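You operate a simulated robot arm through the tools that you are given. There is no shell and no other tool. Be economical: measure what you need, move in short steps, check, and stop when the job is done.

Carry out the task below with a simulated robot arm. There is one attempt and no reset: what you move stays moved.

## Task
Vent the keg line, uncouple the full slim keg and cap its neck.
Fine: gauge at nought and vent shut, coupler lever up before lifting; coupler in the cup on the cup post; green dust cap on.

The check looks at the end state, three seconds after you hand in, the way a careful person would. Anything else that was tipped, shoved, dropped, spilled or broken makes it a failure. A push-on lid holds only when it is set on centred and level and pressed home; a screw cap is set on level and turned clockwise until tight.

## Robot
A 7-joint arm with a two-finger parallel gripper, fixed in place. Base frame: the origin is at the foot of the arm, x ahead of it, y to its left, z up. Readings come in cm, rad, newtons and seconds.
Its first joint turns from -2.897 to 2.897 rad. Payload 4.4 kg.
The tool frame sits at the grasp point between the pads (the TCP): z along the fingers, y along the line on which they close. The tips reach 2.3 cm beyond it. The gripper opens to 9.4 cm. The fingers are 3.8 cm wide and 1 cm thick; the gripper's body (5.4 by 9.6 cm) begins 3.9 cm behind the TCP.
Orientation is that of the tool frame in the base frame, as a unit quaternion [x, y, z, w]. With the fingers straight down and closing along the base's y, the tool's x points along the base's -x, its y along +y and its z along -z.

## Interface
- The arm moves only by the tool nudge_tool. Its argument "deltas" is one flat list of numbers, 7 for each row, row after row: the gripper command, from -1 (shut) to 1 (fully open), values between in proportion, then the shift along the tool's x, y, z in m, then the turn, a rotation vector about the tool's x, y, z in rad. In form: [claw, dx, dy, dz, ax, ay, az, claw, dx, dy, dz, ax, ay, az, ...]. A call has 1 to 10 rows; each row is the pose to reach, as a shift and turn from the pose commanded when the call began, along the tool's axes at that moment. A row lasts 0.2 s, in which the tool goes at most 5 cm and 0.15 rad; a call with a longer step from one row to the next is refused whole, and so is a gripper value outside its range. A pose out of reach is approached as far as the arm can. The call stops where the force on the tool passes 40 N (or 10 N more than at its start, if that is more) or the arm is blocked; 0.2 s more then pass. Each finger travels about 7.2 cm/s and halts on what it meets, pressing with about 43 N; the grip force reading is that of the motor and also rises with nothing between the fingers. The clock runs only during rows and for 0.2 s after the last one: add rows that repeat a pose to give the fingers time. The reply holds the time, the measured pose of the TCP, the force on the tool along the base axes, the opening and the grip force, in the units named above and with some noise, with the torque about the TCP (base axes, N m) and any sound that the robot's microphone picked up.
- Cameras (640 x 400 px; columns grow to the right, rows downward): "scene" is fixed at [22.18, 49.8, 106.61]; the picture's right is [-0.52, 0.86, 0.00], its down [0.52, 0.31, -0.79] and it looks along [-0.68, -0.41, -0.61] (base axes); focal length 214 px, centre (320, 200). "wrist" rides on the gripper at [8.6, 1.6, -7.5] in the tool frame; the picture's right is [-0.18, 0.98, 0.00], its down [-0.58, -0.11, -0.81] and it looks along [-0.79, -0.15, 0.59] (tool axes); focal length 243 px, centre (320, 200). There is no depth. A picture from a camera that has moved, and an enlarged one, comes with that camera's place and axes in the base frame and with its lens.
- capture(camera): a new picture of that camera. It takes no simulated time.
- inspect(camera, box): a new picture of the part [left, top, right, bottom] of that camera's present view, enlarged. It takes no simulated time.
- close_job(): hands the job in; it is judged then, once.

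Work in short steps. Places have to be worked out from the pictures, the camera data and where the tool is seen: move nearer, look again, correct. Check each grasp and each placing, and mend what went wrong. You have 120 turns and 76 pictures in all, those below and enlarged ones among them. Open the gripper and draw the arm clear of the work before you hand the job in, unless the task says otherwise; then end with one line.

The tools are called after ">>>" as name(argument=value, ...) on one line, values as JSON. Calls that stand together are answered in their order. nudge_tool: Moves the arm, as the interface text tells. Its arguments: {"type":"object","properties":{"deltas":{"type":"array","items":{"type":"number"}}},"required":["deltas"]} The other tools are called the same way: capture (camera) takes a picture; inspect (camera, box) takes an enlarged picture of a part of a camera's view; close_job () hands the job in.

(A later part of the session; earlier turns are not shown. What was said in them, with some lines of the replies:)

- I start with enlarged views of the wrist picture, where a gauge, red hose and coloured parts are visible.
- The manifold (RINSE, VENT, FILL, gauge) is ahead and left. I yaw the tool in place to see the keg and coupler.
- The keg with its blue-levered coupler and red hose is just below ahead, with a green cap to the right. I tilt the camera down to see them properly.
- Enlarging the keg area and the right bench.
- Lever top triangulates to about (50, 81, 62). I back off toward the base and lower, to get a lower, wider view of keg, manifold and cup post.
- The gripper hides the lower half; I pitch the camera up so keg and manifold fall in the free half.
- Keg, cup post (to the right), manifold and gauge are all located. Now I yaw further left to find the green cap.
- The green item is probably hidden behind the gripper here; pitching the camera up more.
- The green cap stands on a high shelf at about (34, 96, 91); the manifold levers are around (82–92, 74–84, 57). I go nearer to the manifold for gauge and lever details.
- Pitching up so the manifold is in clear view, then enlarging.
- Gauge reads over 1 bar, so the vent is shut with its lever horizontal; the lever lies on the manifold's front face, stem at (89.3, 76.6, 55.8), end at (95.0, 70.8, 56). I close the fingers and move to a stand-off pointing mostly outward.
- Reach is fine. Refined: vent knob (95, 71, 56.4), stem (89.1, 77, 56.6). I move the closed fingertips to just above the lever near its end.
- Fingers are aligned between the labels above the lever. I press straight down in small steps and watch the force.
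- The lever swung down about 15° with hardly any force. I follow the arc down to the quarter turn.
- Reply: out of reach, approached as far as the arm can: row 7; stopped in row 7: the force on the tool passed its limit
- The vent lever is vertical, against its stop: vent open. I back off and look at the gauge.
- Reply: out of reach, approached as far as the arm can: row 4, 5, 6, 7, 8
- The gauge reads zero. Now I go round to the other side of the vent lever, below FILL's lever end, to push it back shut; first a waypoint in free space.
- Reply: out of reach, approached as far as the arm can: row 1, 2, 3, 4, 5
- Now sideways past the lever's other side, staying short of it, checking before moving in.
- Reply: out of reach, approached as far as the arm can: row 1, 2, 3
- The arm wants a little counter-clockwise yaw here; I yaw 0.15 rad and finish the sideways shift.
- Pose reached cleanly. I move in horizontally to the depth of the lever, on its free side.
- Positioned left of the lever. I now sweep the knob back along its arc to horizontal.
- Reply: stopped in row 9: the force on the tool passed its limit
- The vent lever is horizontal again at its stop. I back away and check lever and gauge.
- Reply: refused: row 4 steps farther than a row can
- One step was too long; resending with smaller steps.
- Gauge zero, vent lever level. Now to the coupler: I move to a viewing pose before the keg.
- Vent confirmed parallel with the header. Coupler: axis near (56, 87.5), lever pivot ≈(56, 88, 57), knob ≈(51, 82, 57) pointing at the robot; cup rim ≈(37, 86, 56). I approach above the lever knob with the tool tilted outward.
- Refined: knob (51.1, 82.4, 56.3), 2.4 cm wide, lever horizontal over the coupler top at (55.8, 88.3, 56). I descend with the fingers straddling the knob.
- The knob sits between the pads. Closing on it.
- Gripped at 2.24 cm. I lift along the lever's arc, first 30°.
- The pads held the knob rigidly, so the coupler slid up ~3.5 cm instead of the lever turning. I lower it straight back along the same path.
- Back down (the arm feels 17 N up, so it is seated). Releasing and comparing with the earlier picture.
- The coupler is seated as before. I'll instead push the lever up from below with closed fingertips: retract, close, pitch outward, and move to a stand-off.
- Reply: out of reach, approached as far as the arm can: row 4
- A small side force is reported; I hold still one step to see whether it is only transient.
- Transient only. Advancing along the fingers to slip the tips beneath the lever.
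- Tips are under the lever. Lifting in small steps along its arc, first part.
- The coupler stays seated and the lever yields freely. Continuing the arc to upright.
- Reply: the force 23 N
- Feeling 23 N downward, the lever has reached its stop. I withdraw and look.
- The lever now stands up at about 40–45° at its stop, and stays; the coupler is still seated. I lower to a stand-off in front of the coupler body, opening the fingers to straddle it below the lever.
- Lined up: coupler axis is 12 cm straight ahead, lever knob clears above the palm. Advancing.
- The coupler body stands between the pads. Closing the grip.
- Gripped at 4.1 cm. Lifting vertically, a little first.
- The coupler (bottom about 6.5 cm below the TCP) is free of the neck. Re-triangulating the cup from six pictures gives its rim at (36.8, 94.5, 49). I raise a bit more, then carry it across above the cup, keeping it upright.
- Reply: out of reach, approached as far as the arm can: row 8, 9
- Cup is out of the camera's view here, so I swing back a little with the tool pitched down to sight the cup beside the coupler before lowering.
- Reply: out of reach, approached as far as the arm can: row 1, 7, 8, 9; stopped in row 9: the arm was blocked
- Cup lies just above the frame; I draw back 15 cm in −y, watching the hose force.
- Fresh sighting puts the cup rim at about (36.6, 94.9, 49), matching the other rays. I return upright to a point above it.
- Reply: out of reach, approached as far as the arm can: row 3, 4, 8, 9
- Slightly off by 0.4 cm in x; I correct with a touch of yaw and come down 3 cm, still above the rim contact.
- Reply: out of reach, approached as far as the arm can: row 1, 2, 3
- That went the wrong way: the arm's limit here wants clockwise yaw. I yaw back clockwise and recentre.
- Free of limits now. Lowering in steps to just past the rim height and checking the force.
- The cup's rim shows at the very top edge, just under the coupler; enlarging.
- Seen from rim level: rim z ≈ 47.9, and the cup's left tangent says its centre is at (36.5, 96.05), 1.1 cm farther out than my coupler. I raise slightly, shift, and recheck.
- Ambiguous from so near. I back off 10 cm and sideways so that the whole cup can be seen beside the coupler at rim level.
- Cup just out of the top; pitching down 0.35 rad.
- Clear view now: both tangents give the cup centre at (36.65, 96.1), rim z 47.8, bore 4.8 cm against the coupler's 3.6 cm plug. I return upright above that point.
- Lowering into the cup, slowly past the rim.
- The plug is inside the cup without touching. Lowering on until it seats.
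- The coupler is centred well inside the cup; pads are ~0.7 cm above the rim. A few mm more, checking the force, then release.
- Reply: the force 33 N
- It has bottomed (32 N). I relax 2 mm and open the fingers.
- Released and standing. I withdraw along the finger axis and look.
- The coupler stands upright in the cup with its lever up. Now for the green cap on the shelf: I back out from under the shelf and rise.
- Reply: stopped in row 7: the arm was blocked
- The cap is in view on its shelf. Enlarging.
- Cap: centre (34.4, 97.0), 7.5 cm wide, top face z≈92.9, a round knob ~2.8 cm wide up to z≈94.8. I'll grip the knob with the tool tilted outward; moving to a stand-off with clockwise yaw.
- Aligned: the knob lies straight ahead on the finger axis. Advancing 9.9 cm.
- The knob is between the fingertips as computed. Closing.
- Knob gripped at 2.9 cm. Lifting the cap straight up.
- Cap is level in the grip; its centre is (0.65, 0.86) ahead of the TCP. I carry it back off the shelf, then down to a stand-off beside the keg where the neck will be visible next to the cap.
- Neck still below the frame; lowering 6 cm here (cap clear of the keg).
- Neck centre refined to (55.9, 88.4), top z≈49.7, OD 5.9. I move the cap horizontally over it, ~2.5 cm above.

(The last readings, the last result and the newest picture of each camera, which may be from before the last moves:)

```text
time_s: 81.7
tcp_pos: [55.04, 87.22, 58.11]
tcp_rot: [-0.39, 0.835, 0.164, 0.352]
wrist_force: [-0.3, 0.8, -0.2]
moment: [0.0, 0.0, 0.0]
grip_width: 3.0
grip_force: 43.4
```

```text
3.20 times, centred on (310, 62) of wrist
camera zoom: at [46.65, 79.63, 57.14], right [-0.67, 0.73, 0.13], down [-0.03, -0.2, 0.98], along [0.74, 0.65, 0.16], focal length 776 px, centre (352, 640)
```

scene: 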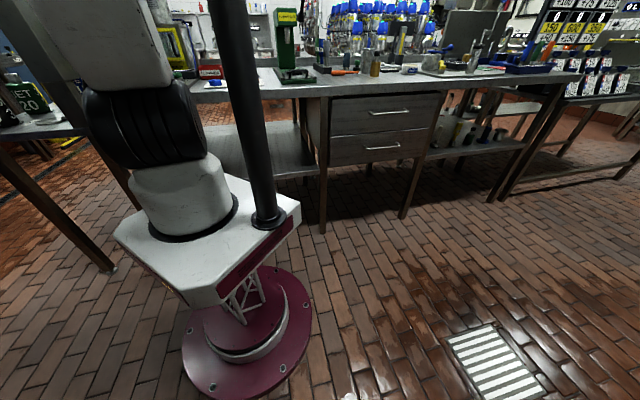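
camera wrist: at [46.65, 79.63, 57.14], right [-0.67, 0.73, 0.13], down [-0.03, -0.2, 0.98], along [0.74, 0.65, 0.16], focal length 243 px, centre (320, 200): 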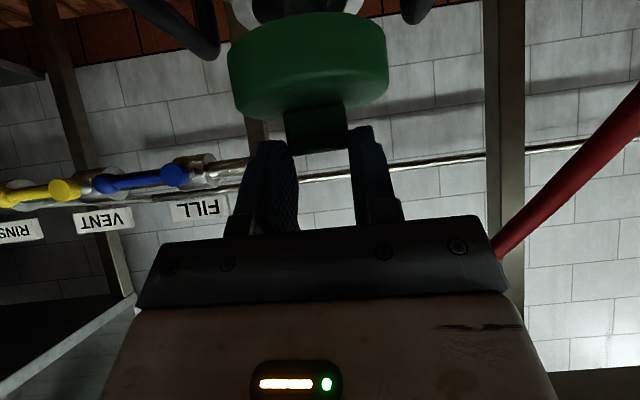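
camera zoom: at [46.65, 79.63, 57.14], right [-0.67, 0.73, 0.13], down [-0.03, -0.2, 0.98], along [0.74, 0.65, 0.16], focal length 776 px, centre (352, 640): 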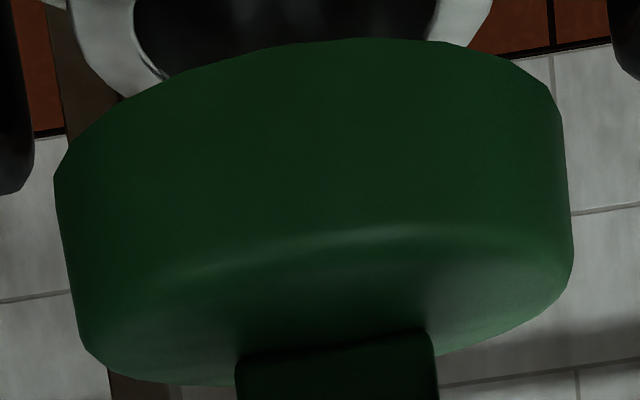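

Cap and neck agree laterally within 0.1 cm. I nudge that and lower slowly, feeling for whether the skirt goes over the neck.

>>> nudge_tool(deltas=[-1, 0.0072, -0.001, 0.007, 0, 0, 0, -1, 0.0143, -0.001, 0.0139, 0, 0, 0, -1, 0.0165, -0.001, 0.016, 0, 0, 0, -1, 0.0186, -0.001, 0.0181, 0, 0, 0, -1, 0.0208, -0.001, 0.0202, 0, 0, 0])

```text
time_s: 82.9
tcp_pos: [55.54, 87.3, 55.74]
tcp_rot: [-0.389, 0.834, 0.164, 0.356]
wrist_force: [13.6, -0.2, 33.0]
moment: [0.22, -0.18, -0.14]
grip_width: 3.01
grip_force: 42.8
```

Contact at the expected rim height. Look before pressing.

>>> inspect(camera="wrist", box=[190, 0, 430, 150])

```text
2.67 times, centred on (310, 75) of wrist
camera zoom: at [46.94, 79.73, 54.65], right [-0.67, 0.73, 0.13], down [-0.03, -0.2, 0.98], along [0.74, 0.65, 0.16], focal length 647 px, centre (347, 533)
```

zoom: 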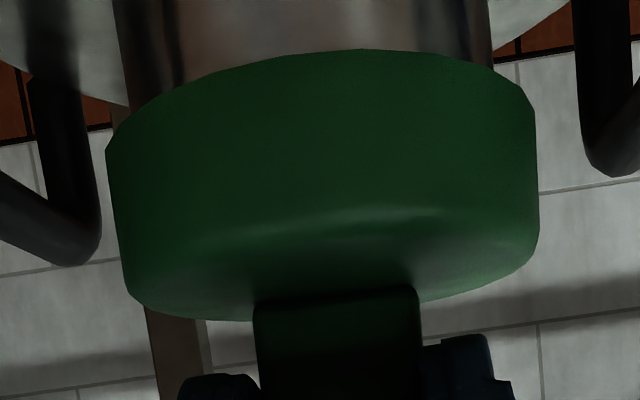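

Contact torque is nearly zero about the cap's centre, so the cap sits symmetrically on the rim: it needs pressing on. I relieve the small side force and press down further.

>>> nudge_tool(deltas=[-1, 0.0008, -0.001, 0.0022, 0, 0, 0, -1, 0.0029, -0.001, 0.0042, 0, 0, 0, -1, 0.0051, -0.001, 0.0063, 0, 0, 0, -1, 0.0072, -0.001, 0.0084, 0, 0, 0])

```text
time_s: 83.6
tcp_pos: [55.45, 87.5, 54.96]
tcp_rot: [-0.39, 0.833, 0.165, 0.355]
wrist_force: [1.0, 0.8, 5.5]
moment: [-0.01, 0.16, 0.02]
grip_width: 3.04
grip_force: 43.6
stopped in row 3: the force on the tool passed its limit (the readings are from after the stop); the commanded pose is now the measured one
```

It moved 0.8 cm down and the force dropped – the skirt seems to be sliding on. Continuing.

>>> nudge_tool(deltas=[-1, 0.0029, 0, 0.0028, 0, 0, 0, -1, 0.0057, 0, 0.0056, 0, 0, 0, -1, 0.0086, 0, 0.0084, 0, 0, 0, -1, 0.0115, 0, 0.0111, 0, 0, 0])

>>> inspect(camera="wrist", box=[190, 0, 430, 150])

```text
time_s: 84.1
tcp_pos: [55.49, 87.56, 55.01]
tcp_rot: [-0.39, 0.833, 0.166, 0.356]
wrist_force: [-7.6, -12.7, 14.0]
moment: [-0.58, 0.77, 0.19]
grip_width: 3.03
grip_force: 43.2
stopped in row 2: the force on the tool passed its limit (the readings are from after the stop); the commanded pose is now the measured one
```

```text
2.67 times, centred on (310, 75) of wrist
camera zoom: at [47.04, 79.96, 53.85], right [-0.67, 0.73, 0.13], down [-0.03, -0.21, 0.98], along [0.74, 0.65, 0.17], focal length 647 px, centre (347, 533)
```

zoom: 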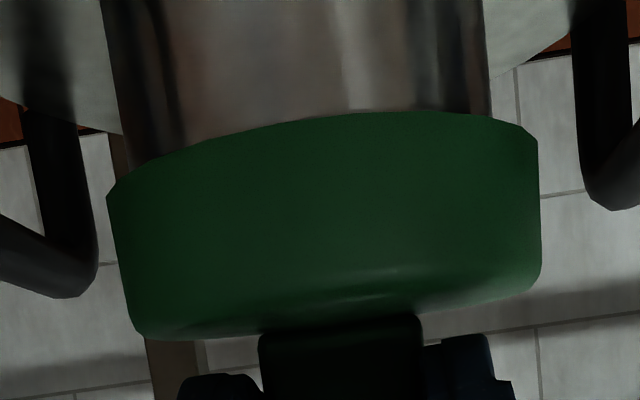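

The knob slipped in the grip: the cap is still on the rim, and the side force (−out) plus apparent widths say it's a few mm too far out. I lift a touch, shift 0.35 cm inward and 0.1 sideways, and press again.

>>> nudge_tool(deltas=[-1, -0.0036, 0, -0.0035, 0, 0, 0, -1, -0.0012, -0.001, -0.006, 0, 0, 0, -1, -0.0012, -0.001, -0.006, 0, 0, 0, -1, 0.001, -0.001, -0.0039, 0, 0, 0, -1, 0.0031, -0.001, -0.0018, 0, 0, 0])

```text
time_s: 85.3
tcp_pos: [55.52, 87.4, 55.26]
tcp_rot: [-0.39, 0.832, 0.167, 0.358]
wrist_force: [-0.3, -0.8, 24.8]
moment: [0.76, 0.51, 0.02]
grip_width: 3.04
grip_force: 43.2
```

Torque now says the contact is on the +y side only: I overshot sideways. Correcting +0.2 in y and pressing again.

>>> nudge_tool(deltas=[-1, -0.0043, 0, -0.0042, 0, 0, 0, -1, -0.0033, 0.002, -0.0053, 0, 0, 0, -1, -0.0033, 0.002, -0.0053, 0, 0, 0, -1, 0.0003, 0.002, -0.0018, 0, 0, 0, -1, 0.0017, 0.002, -0.0004, 0, 0, 0, -1, 0.0031, 0.002, 0.001, 0, 0, 0])

>>> inspect(camera="wrist", box=[190, 0, 430, 150])

```text
time_s: 86.7
tcp_pos: [55.11, 87.23, 54.39]
tcp_rot: [-0.391, 0.833, 0.166, 0.355]
wrist_force: [0.1, 1.6, 0.0]
moment: [0.08, 0.02, 0.04]
grip_width: 3.04
grip_force: 43.1
```

```text
2.67 times, centred on (310, 75) of wrist
camera zoom: at [46.62, 79.6, 53.27], right [-0.67, 0.73, 0.13], down [-0.03, -0.21, 0.98], along [0.74, 0.65, 0.16], focal length 647 px, centre (347, 533)
```

zoom: 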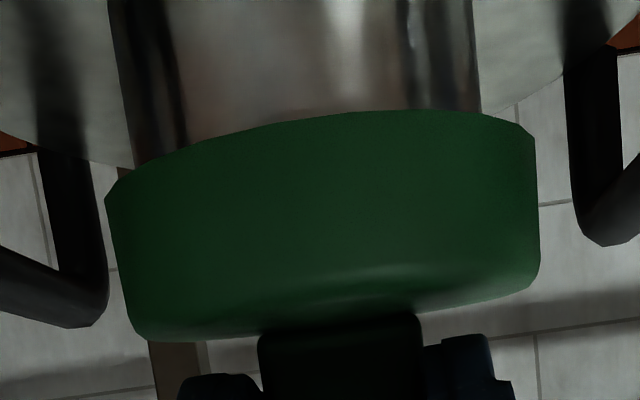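

Force is zero 0.9 cm lower: the skirt has gone over the neck. Pressing on down.

>>> nudge_tool(deltas=[-1, 0.0029, 0, 0.0028, 0, 0, 0, -1, 0.0057, 0, 0.0056, 0, 0, 0, -1, 0.0086, 0, 0.0084, 0, 0, 0, -1, 0.0115, 0, 0.0111, 0, 0, 0, -1, 0.0143, 0, 0.0139, 0, 0, 0])

```text
time_s: 87.5
tcp_pos: [55.24, 87.46, 53.97]
tcp_rot: [-0.389, 0.832, 0.168, 0.359]
wrist_force: [-8.0, -10.5, 12.2]
moment: [-0.04, 0.02, 0.07]
grip_width: 3.02
grip_force: 43.2
stopped in row 4: the force on the tool passed its limit (the readings are from after the stop); the commanded pose is now the measured one
```

Pressing again with a slight inward relief.

>>> nudge_tool(deltas=[-1, 0.001, 0, -0.001, 0, 0, 0, -1, 0.0039, 0, 0.0018, 0, 0, 0, -1, 0.0067, 0, 0.0046, 0, 0, 0, -1, 0.0096, 0, 0.0074, 0, 0, 0, -1, 0.0125, 0, 0.0101, 0, 0, 0])

>>> capture(camera="wrist")

```text
time_s: 88.2
tcp_pos: [55.36, 87.72, 53.97]
tcp_rot: [-0.389, 0.831, 0.169, 0.36]
wrist_force: [-8.2, -9.0, 13.5]
moment: [-0.03, -0.01, 0.04]
grip_width: 3.04
grip_force: 42.9
stopped in row 3: the force on the tool passed its limit (the readings are from after the stop); the commanded pose is now the measured one
```

```text
3 pictures are left
camera wrist: at [46.86, 80.06, 52.67], right [-0.67, 0.73, 0.14], down [-0.04, -0.22, 0.98], along [0.74, 0.65, 0.18], focal length 243 px, centre (320, 200)
```

wrist: 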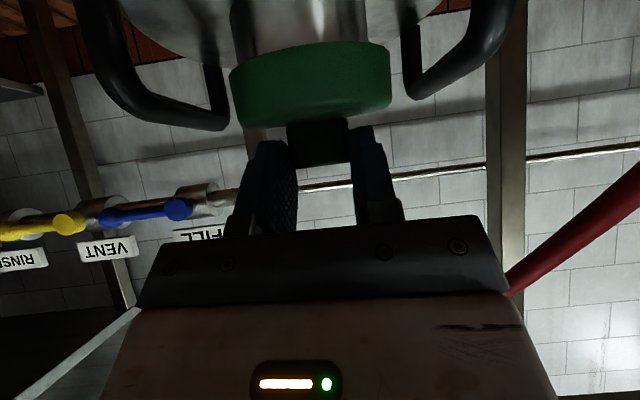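

The cap is over the neck but the gripped push binds sideways. I release, close the fingers, and will press on the knob's top centre instead.

>>> nudge_tool(deltas=[-0.1, 0, 0, 0, 0, 0, 0, 0.3, 0, 0, 0, 0, 0, 0, 0.3, 0, 0, -0.03, 0, 0, 0, 0.3, 0, 0, -0.06, 0, 0, 0, -1, -0.02, 0, -0.06, 0, 0, 0, -1, -0.043, 0, -0.05, 0, 0, 0, -1, -0.043, 0, -0.0344, 0, 0, 0, -1, -0.043, 0, -0.0344, 0, 0, 0])

```text
time_s: 90.0
tcp_pos: [55.71, 88.22, 59.32]
tcp_rot: [-0.389, 0.831, 0.169, 0.36]
wrist_force: [0.9, 1.3, 0.0]
moment: [-0.01, 0.0, 0.0]
grip_width: 0.0
grip_force: 42.6
```

Pressing down on the knob top.

>>> nudge_tool(deltas=[-1, 0.0108, 0, 0.0104, 0, 0, 0, -1, 0.0161, 0, 0.0157, 0, 0, 0, -1, 0.019, 0, 0.0184, 0, 0, 0, -1, 0.0218, 0, 0.0212, 0, 0, 0, -1, 0.0247, 0, 0.024, 0, 0, 0, -1, 0.0276, 0, 0.0268, 0, 0, 0, -1, 0.0304, 0, 0.0296, 0, 0, 0])

```text
time_s: 91.6
tcp_pos: [55.98, 88.31, 55.84]
tcp_rot: [-0.388, 0.83, 0.171, 0.363]
wrist_force: [0.5, 1.9, 4.6]
moment: [0.02, -0.04, 0.0]
grip_width: 0.01
grip_force: 42.1
stopped in row 7: the force on the tool passed its limit (the readings are from after the stop); the commanded pose is now the measured one
```

The cap went nearly 1 cm further down. One more press to see if it is home.

>>> nudge_tool(deltas=[-1, 0.0022, 0, 0.0021, 0, 0, 0, -1, 0.0043, 0, 0.0042, 0, 0, 0, -1, 0.0065, 0, 0.0063, 0, 0, 0, -1, 0.0086, 0, 0.0084, 0, 0, 0, -1, 0.0108, 0, 0.0105, 0, 0, 0])

```text
time_s: 92.1
tcp_pos: [55.98, 88.63, 55.68]
tcp_rot: [-0.387, 0.829, 0.172, 0.366]
wrist_force: [-0.2, -0.3, 1.3]
moment: [-0.03, -0.02, 0.0]
grip_width: 0.0
grip_force: 42.9
stopped in row 2: the force on the tool passed its limit (the readings are from after the stop); the commanded pose is now the measured one
```

It stopped hard almost at once: home. I lift, back away and inspect.

>>> nudge_tool(deltas=[-1, -0.0072, 0, -0.007, 0, 0, 0, -1, 0.0137, 0, -0.0285, 0, 0, 0, -1, 0.0346, 0, -0.05, 0, 0, 0, -1, 0.0555, 0, -0.0715, 0, 0, 0, -1, 0.0764, 0, -0.093, 0, 0, 0, -1, 0.0764, 0, -0.093, 0, 0, 0])

>>> inspect(camera="wrist", box=[200, 0, 440, 160])

```text
time_s: 93.5
tcp_pos: [48.27, 79.4, 56.32]
tcp_rot: [-0.388, 0.829, 0.172, 0.364]
wrist_force: [0.0, 0.5, 0.2]
moment: [-0.03, -0.01, 0.0]
grip_width: 0.0
grip_force: 42.6
```

```text
2.50 times, centred on (320, 80) of wrist
camera zoom: at [39.75, 71.75, 54.97], right [-0.67, 0.73, 0.14], down [-0.04, -0.23, 0.97], along [0.74, 0.65, 0.19], focal length 606 px, centre (320, 500)
```

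zoom: 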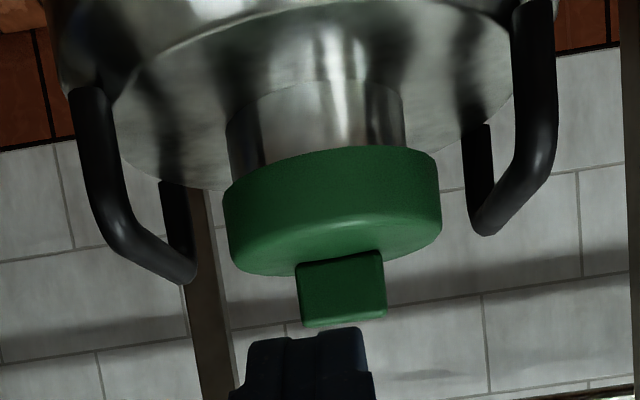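

Cap sits level and well down over the neck. One more centred press to be sure it is home.

>>> nudge_tool(deltas=[-1, -0.0147, 0, -0.0135, 0, 0, 0, -1, -0.034, 0, 0.0075, 0, 0, 0, -1, -0.053, 0, 0.0285, 0, 0, 0, -1, -0.072, 0, 0.0495, 0, 0, 0, -1, -0.091, 0, 0.07, 0, 0, 0, -1, -0.081, 0, 0.0792, 0, 0, 0, -1, -0.0763, 0, 0.0835, 0, 0, 0, -1, -0.0735, 0, 0.0861, 0, 0, 0, -1, -0.0705, 0, 0.0888, 0, 0, 0, -1, -0.0675, 0, 0.0915, 0, 0, 0])

```text
time_s: 95.8
tcp_pos: [55.66, 88.33, 55.9]
tcp_rot: [-0.386, 0.828, 0.174, 0.367]
wrist_force: [0.0, 2.0, 4.8]
moment: [0.04, -0.01, 0.01]
grip_width: 0.0
grip_force: 42.8
stopped in row 10: the force on the tool passed its limit (the readings are from after the stop); the commanded pose is now the measured one
```

>>> nudge_tool(deltas=[-1, 0.002, 0, 0.0016, 0, 0, 0, -1, 0.0045, 0, 0.0035, 0, 0, 0, -1, 0.007, 0, 0.0055, 0, 0, 0, -1, 0.0095, 0, 0.0075, 0, 0, 0])

```text
time_s: 96.3
tcp_pos: [55.87, 88.46, 55.72]
tcp_rot: [-0.386, 0.827, 0.175, 0.369]
wrist_force: [-0.2, 1.1, 5.6]
moment: [0.07, -0.01, 0.0]
grip_width: 0.01
grip_force: 42.0
stopped in row 2: the force on the tool passed its limit (the readings are from after the stop); the commanded pose is now the measured one
```

No further travel (same depth at >40 N): the cap is home. Retreating clear and opening the gripper.

>>> nudge_tool(deltas=[-1, -0.0147, 0, -0.0135, 0, 0, 0, -1, 0.006, 0, -0.035, 0, 0, 0, -1, 0.027, 0, -0.0565, 0, 0, 0, -1, 0.048, 0, -0.078, 0, 0, 0, -1, 0.069, 0, -0.1, 0, 0, 0, 0, 0.04, 0, -0.127, 0, 0, 0, 0.5, 0.011, 0, -0.154, 0, 0, 0, 1, -0.018, 0, -0.181, 0, 0, 0, 1, -0.047, 0, -0.208, 0, 0, 0])

```text
time_s: 98.3
tcp_pos: [47.9, 78.86, 73.03]
tcp_rot: [-0.386, 0.828, 0.174, 0.369]
wrist_force: [-0.1, -0.6, -1.3]
moment: [0.04, -0.01, 0.02]
grip_width: 9.41
grip_force: 0.1
```

Final overview from farther back.

>>> nudge_tool(deltas=[1, 0.0083, -0.022, -0.0283, -0.0435, 0.0559, -0.0572, 1, 0.0166, -0.044, -0.0566, -0.087, 0.1117, -0.1145, 1, 0.0249, -0.066, -0.0849, -0.1305, 0.1676, -0.1717, 1, 0.0331, -0.088, -0.1131, -0.1741, 0.2234, -0.2289, 1, 0.0414, -0.11, -0.1414, -0.2176, 0.2793, -0.2861, 1, 0.0497, -0.132, -0.1697, -0.2611, 0.3351, -0.3434, 1, 0.058, -0.154, -0.198, -0.3046, 0.391, -0.4006, 1, 0.058, -0.154, -0.198, -0.3046, 0.391, -0.4006])

>>> inspect(camera="wrist", box=[40, 0, 520, 210])

```text
time_s: 100.2
tcp_pos: [47.79, 54.45, 81.89]
tcp_rot: [-0.618, 0.755, 0.143, 0.167]
wrist_force: [0.0, 1.0, 0.0]
moment: [-0.02, -0.02, -0.01]
grip_width: 9.41
grip_force: 0.1
```

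```text
1.33 times, centred on (280, 105) of wrist
camera zoom: at [44.13, 44.06, 84.94], right [-0.93, 0.35, 0.09], down [0.15, 0.15, 0.98], along [0.33, 0.92, -0.2], focal length 324 px, centre (373, 327)
```

zoom: 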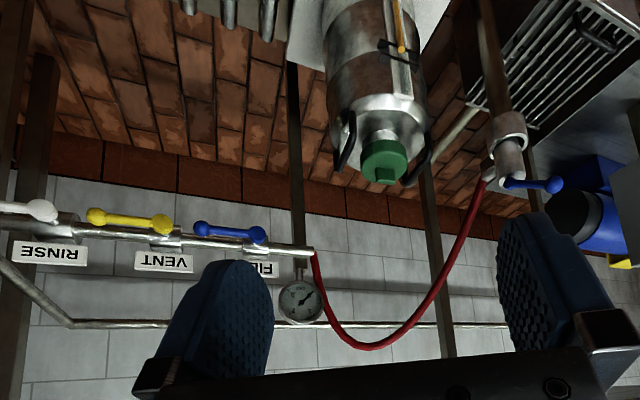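

Gauge zero, vent shut, cap on. The coupler's lever seems to have swung round sideways; I use the last picture to look closely at it.

>>> inspect(camera="wrist", box=[390, 55, 470, 115])

```text
6.67 times, centred on (430, 85) of wrist
camera zoom: at [44.13, 44.06, 84.94], right [-0.93, 0.35, 0.09], down [0.15, 0.15, 0.98], along [0.33, 0.92, -0.2], focal length 1618 px, centre (-413, 967)
```

zoom: 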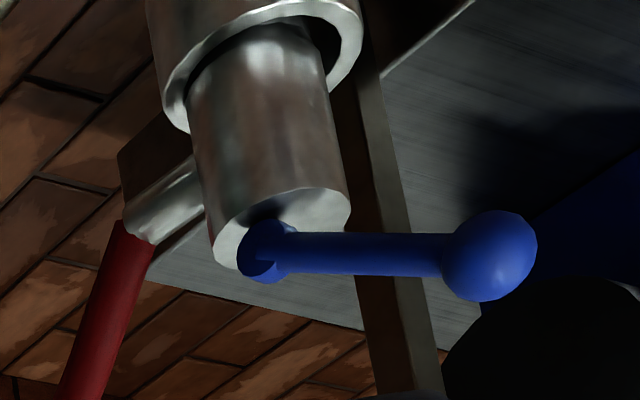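

The coupler stands in the cup; its lever, though, rests only ~35° up — my withdrawing finger had dragged it back. With known geometry (pivot ≈(37.6, 95, 54.7), knob ≈(32.5, 92, 58.4)) I'll nudge it up to near upright; first a stand-off with closed fingers.

>>> nudge_tool(deltas=[-1, -0.0111, 0.027, 0.0324, 0.0387, -0.0643, 0.0399, -1, -0.0222, 0.0539, 0.0648, 0.0774, -0.1287, 0.0798, -1, -0.0333, 0.0809, 0.0972, 0.116, -0.193, 0.1197, -1, -0.0444, 0.1078, 0.1296, 0.1547, -0.2574, 0.1596, -1, -0.0555, 0.1348, 0.162, 0.1934, -0.3217, 0.1996, -1, -0.0666, 0.1617, 0.1944, 0.2321, -0.386, 0.2395, -1, -0.0777, 0.1887, 0.2268, 0.2708, -0.4504, 0.2794, -1, -0.0888, 0.2156, 0.2592, 0.3094, -0.5147, 0.3193, -1, -0.0999, 0.2426, 0.2916, 0.3481, -0.5791, 0.3592, -1, -0.111, 0.2695, 0.324, 0.3868, -0.6434, 0.3991])

>>> nudge_tool(deltas=[-1, 0, 0, 0, 0, 0, 0, -1, 0, 0, 0, 0, 0, 0])

```text
time_s: 102.3
tcp_pos: [25.91, 83.37, 57.52]
tcp_rot: [-0.34, 0.781, 0.214, 0.478]
wrist_force: [-0.6, 0.0, 0.2]
moment: [0.0, 0.0, -0.05]
grip_width: 0.01
grip_force: 43.5
```

```text
time_s: 103.0
tcp_pos: [25.81, 83.49, 57.56]
tcp_rot: [-0.341, 0.782, 0.214, 0.477]
wrist_force: [-0.7, 0.3, -0.4]
moment: [0.0, 0.03, 0.0]
grip_width: 0.0
grip_force: 43.1
```

Advance beneath the lever (clear of knob by ~1.5 cm), watching force.

>>> nudge_tool(deltas=[-1, 0, 0, 0.033, 0, 0, 0, -1, 0, 0.001, 0.066, 0, 0, 0, -1, -0.001, 0.001, 0.09, 0, 0, 0, -1, -0.001, 0.001, 0.097, 0, 0, 0, -1, -0.001, 0.001, 0.097, 0, 0, 0])

```text
time_s: 104.2
tcp_pos: [31.69, 89.93, 53.19]
tcp_rot: [-0.342, 0.782, 0.214, 0.476]
wrist_force: [0.8, 0.0, 0.4]
moment: [0.01, 0.03, 0.01]
grip_width: 0.0
grip_force: 41.8
```

No contact. Now the arc, in two parts, watching for any load.

>>> nudge_tool(deltas=[-1, -0.0116, 0, -0.0059, 0, 0, 0, -1, -0.0261, -0.0014, -0.0046, 0, 0, 0, -1, -0.038, -0.0026, -0.0041, 0, 0, 0])

>>> nudge_tool(deltas=[-1, -0.0056, -0.0008, 0.0017, 0, 0, 0, -1, -0.0112, -0.0016, 0.0034, 0, 0, 0, -1, -0.0161, -0.0027, 0.0066, 0, 0, 0, -1, -0.021, -0.0037, 0.0097, 0, 0, 0])

```text
time_s: 105.0
tcp_pos: [32.83, 90.73, 56.95]
tcp_rot: [-0.342, 0.781, 0.214, 0.476]
wrist_force: [-1.2, -1.0, 0.2]
moment: [0.03, -0.04, 0.02]
grip_width: 0.0
grip_force: 42.5
```

```text
time_s: 106.0
tcp_pos: [34.14, 91.79, 58.38]
tcp_rot: [-0.341, 0.781, 0.214, 0.477]
wrist_force: [-1.1, -0.8, 0.1]
moment: [0.0, 0.0, -0.01]
grip_width: 0.0
grip_force: 42.9
```

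Only ~1.4 N from the lever turning. Last few degrees, then withdraw straight back and slightly down so nothing drags.

>>> nudge_tool(deltas=[-1, -0.004, -0.001, 0.0036, 0, 0, 0, -1, -0.004, -0.001, 0.0036, 0, 0, 0, -1, 0.0096, -0.001, -0.012, 0, 0, 0, -1, 0.028, -0.001, -0.047, 0, 0, 0, -1, 0.046, -0.001, -0.083, 0, 0, 0, -1, 0.06, -0.001, -0.118, 0, 0, 0, -1, 0.065, -0.001, -0.155, 0, 0, 0])

```text
time_s: 107.5
tcp_pos: [22.95, 79.46, 59.68]
tcp_rot: [-0.341, 0.781, 0.214, 0.477]
wrist_force: [-0.1, -0.2, 0.5]
moment: [0.0, 0.0, -0.02]
grip_width: 0.0
grip_force: 42.5
```

Withdrew with no load. Opening the gripper and drawing the arm up and back, clear of everything.

>>> nudge_tool(deltas=[0, 0.01, -0.01, -0.04, 0, 0.1, 0, 0.5, 0.015, -0.03, -0.075, 0, 0.2, 0, 1, 0.0, -0.05, -0.105, 0, 0.3, 0, 1, -0.03, -0.07, -0.13, 0, 0.4, 0, 1, -0.06, -0.09, -0.155, 0, 0.5, 0, 1, -0.09, -0.1, -0.18, 0, 0.5, 0, 1, -0.12, -0.11, -0.2, 0, 0.5, 0])

```text
time_s: 109.2
tcp_pos: [22.81, 62.82, 79.17]
tcp_rot: [-0.383, 0.875, 0.122, 0.268]
wrist_force: [0.7, -0.3, -0.6]
moment: [-0.04, 0.03, 0.02]
grip_width: 9.39
grip_force: 0.1
```

The arm is clear with the gripper open, so I hand the job in.

>>> close_job()

```text
The job is handed in.
```

I handed the job in with the line vented (gauge at nought), the vent shut, the coupler standing in the cup with its lever pushed up, and the green cap pressed onto the keg neck. Two caveats: on my first try at the lever, the coupler slid up about 3.5 cm while the lever was still down, and I put it back before doing it properly. I was also out of pictures for the last lever push, so its final angle wasn't seen.
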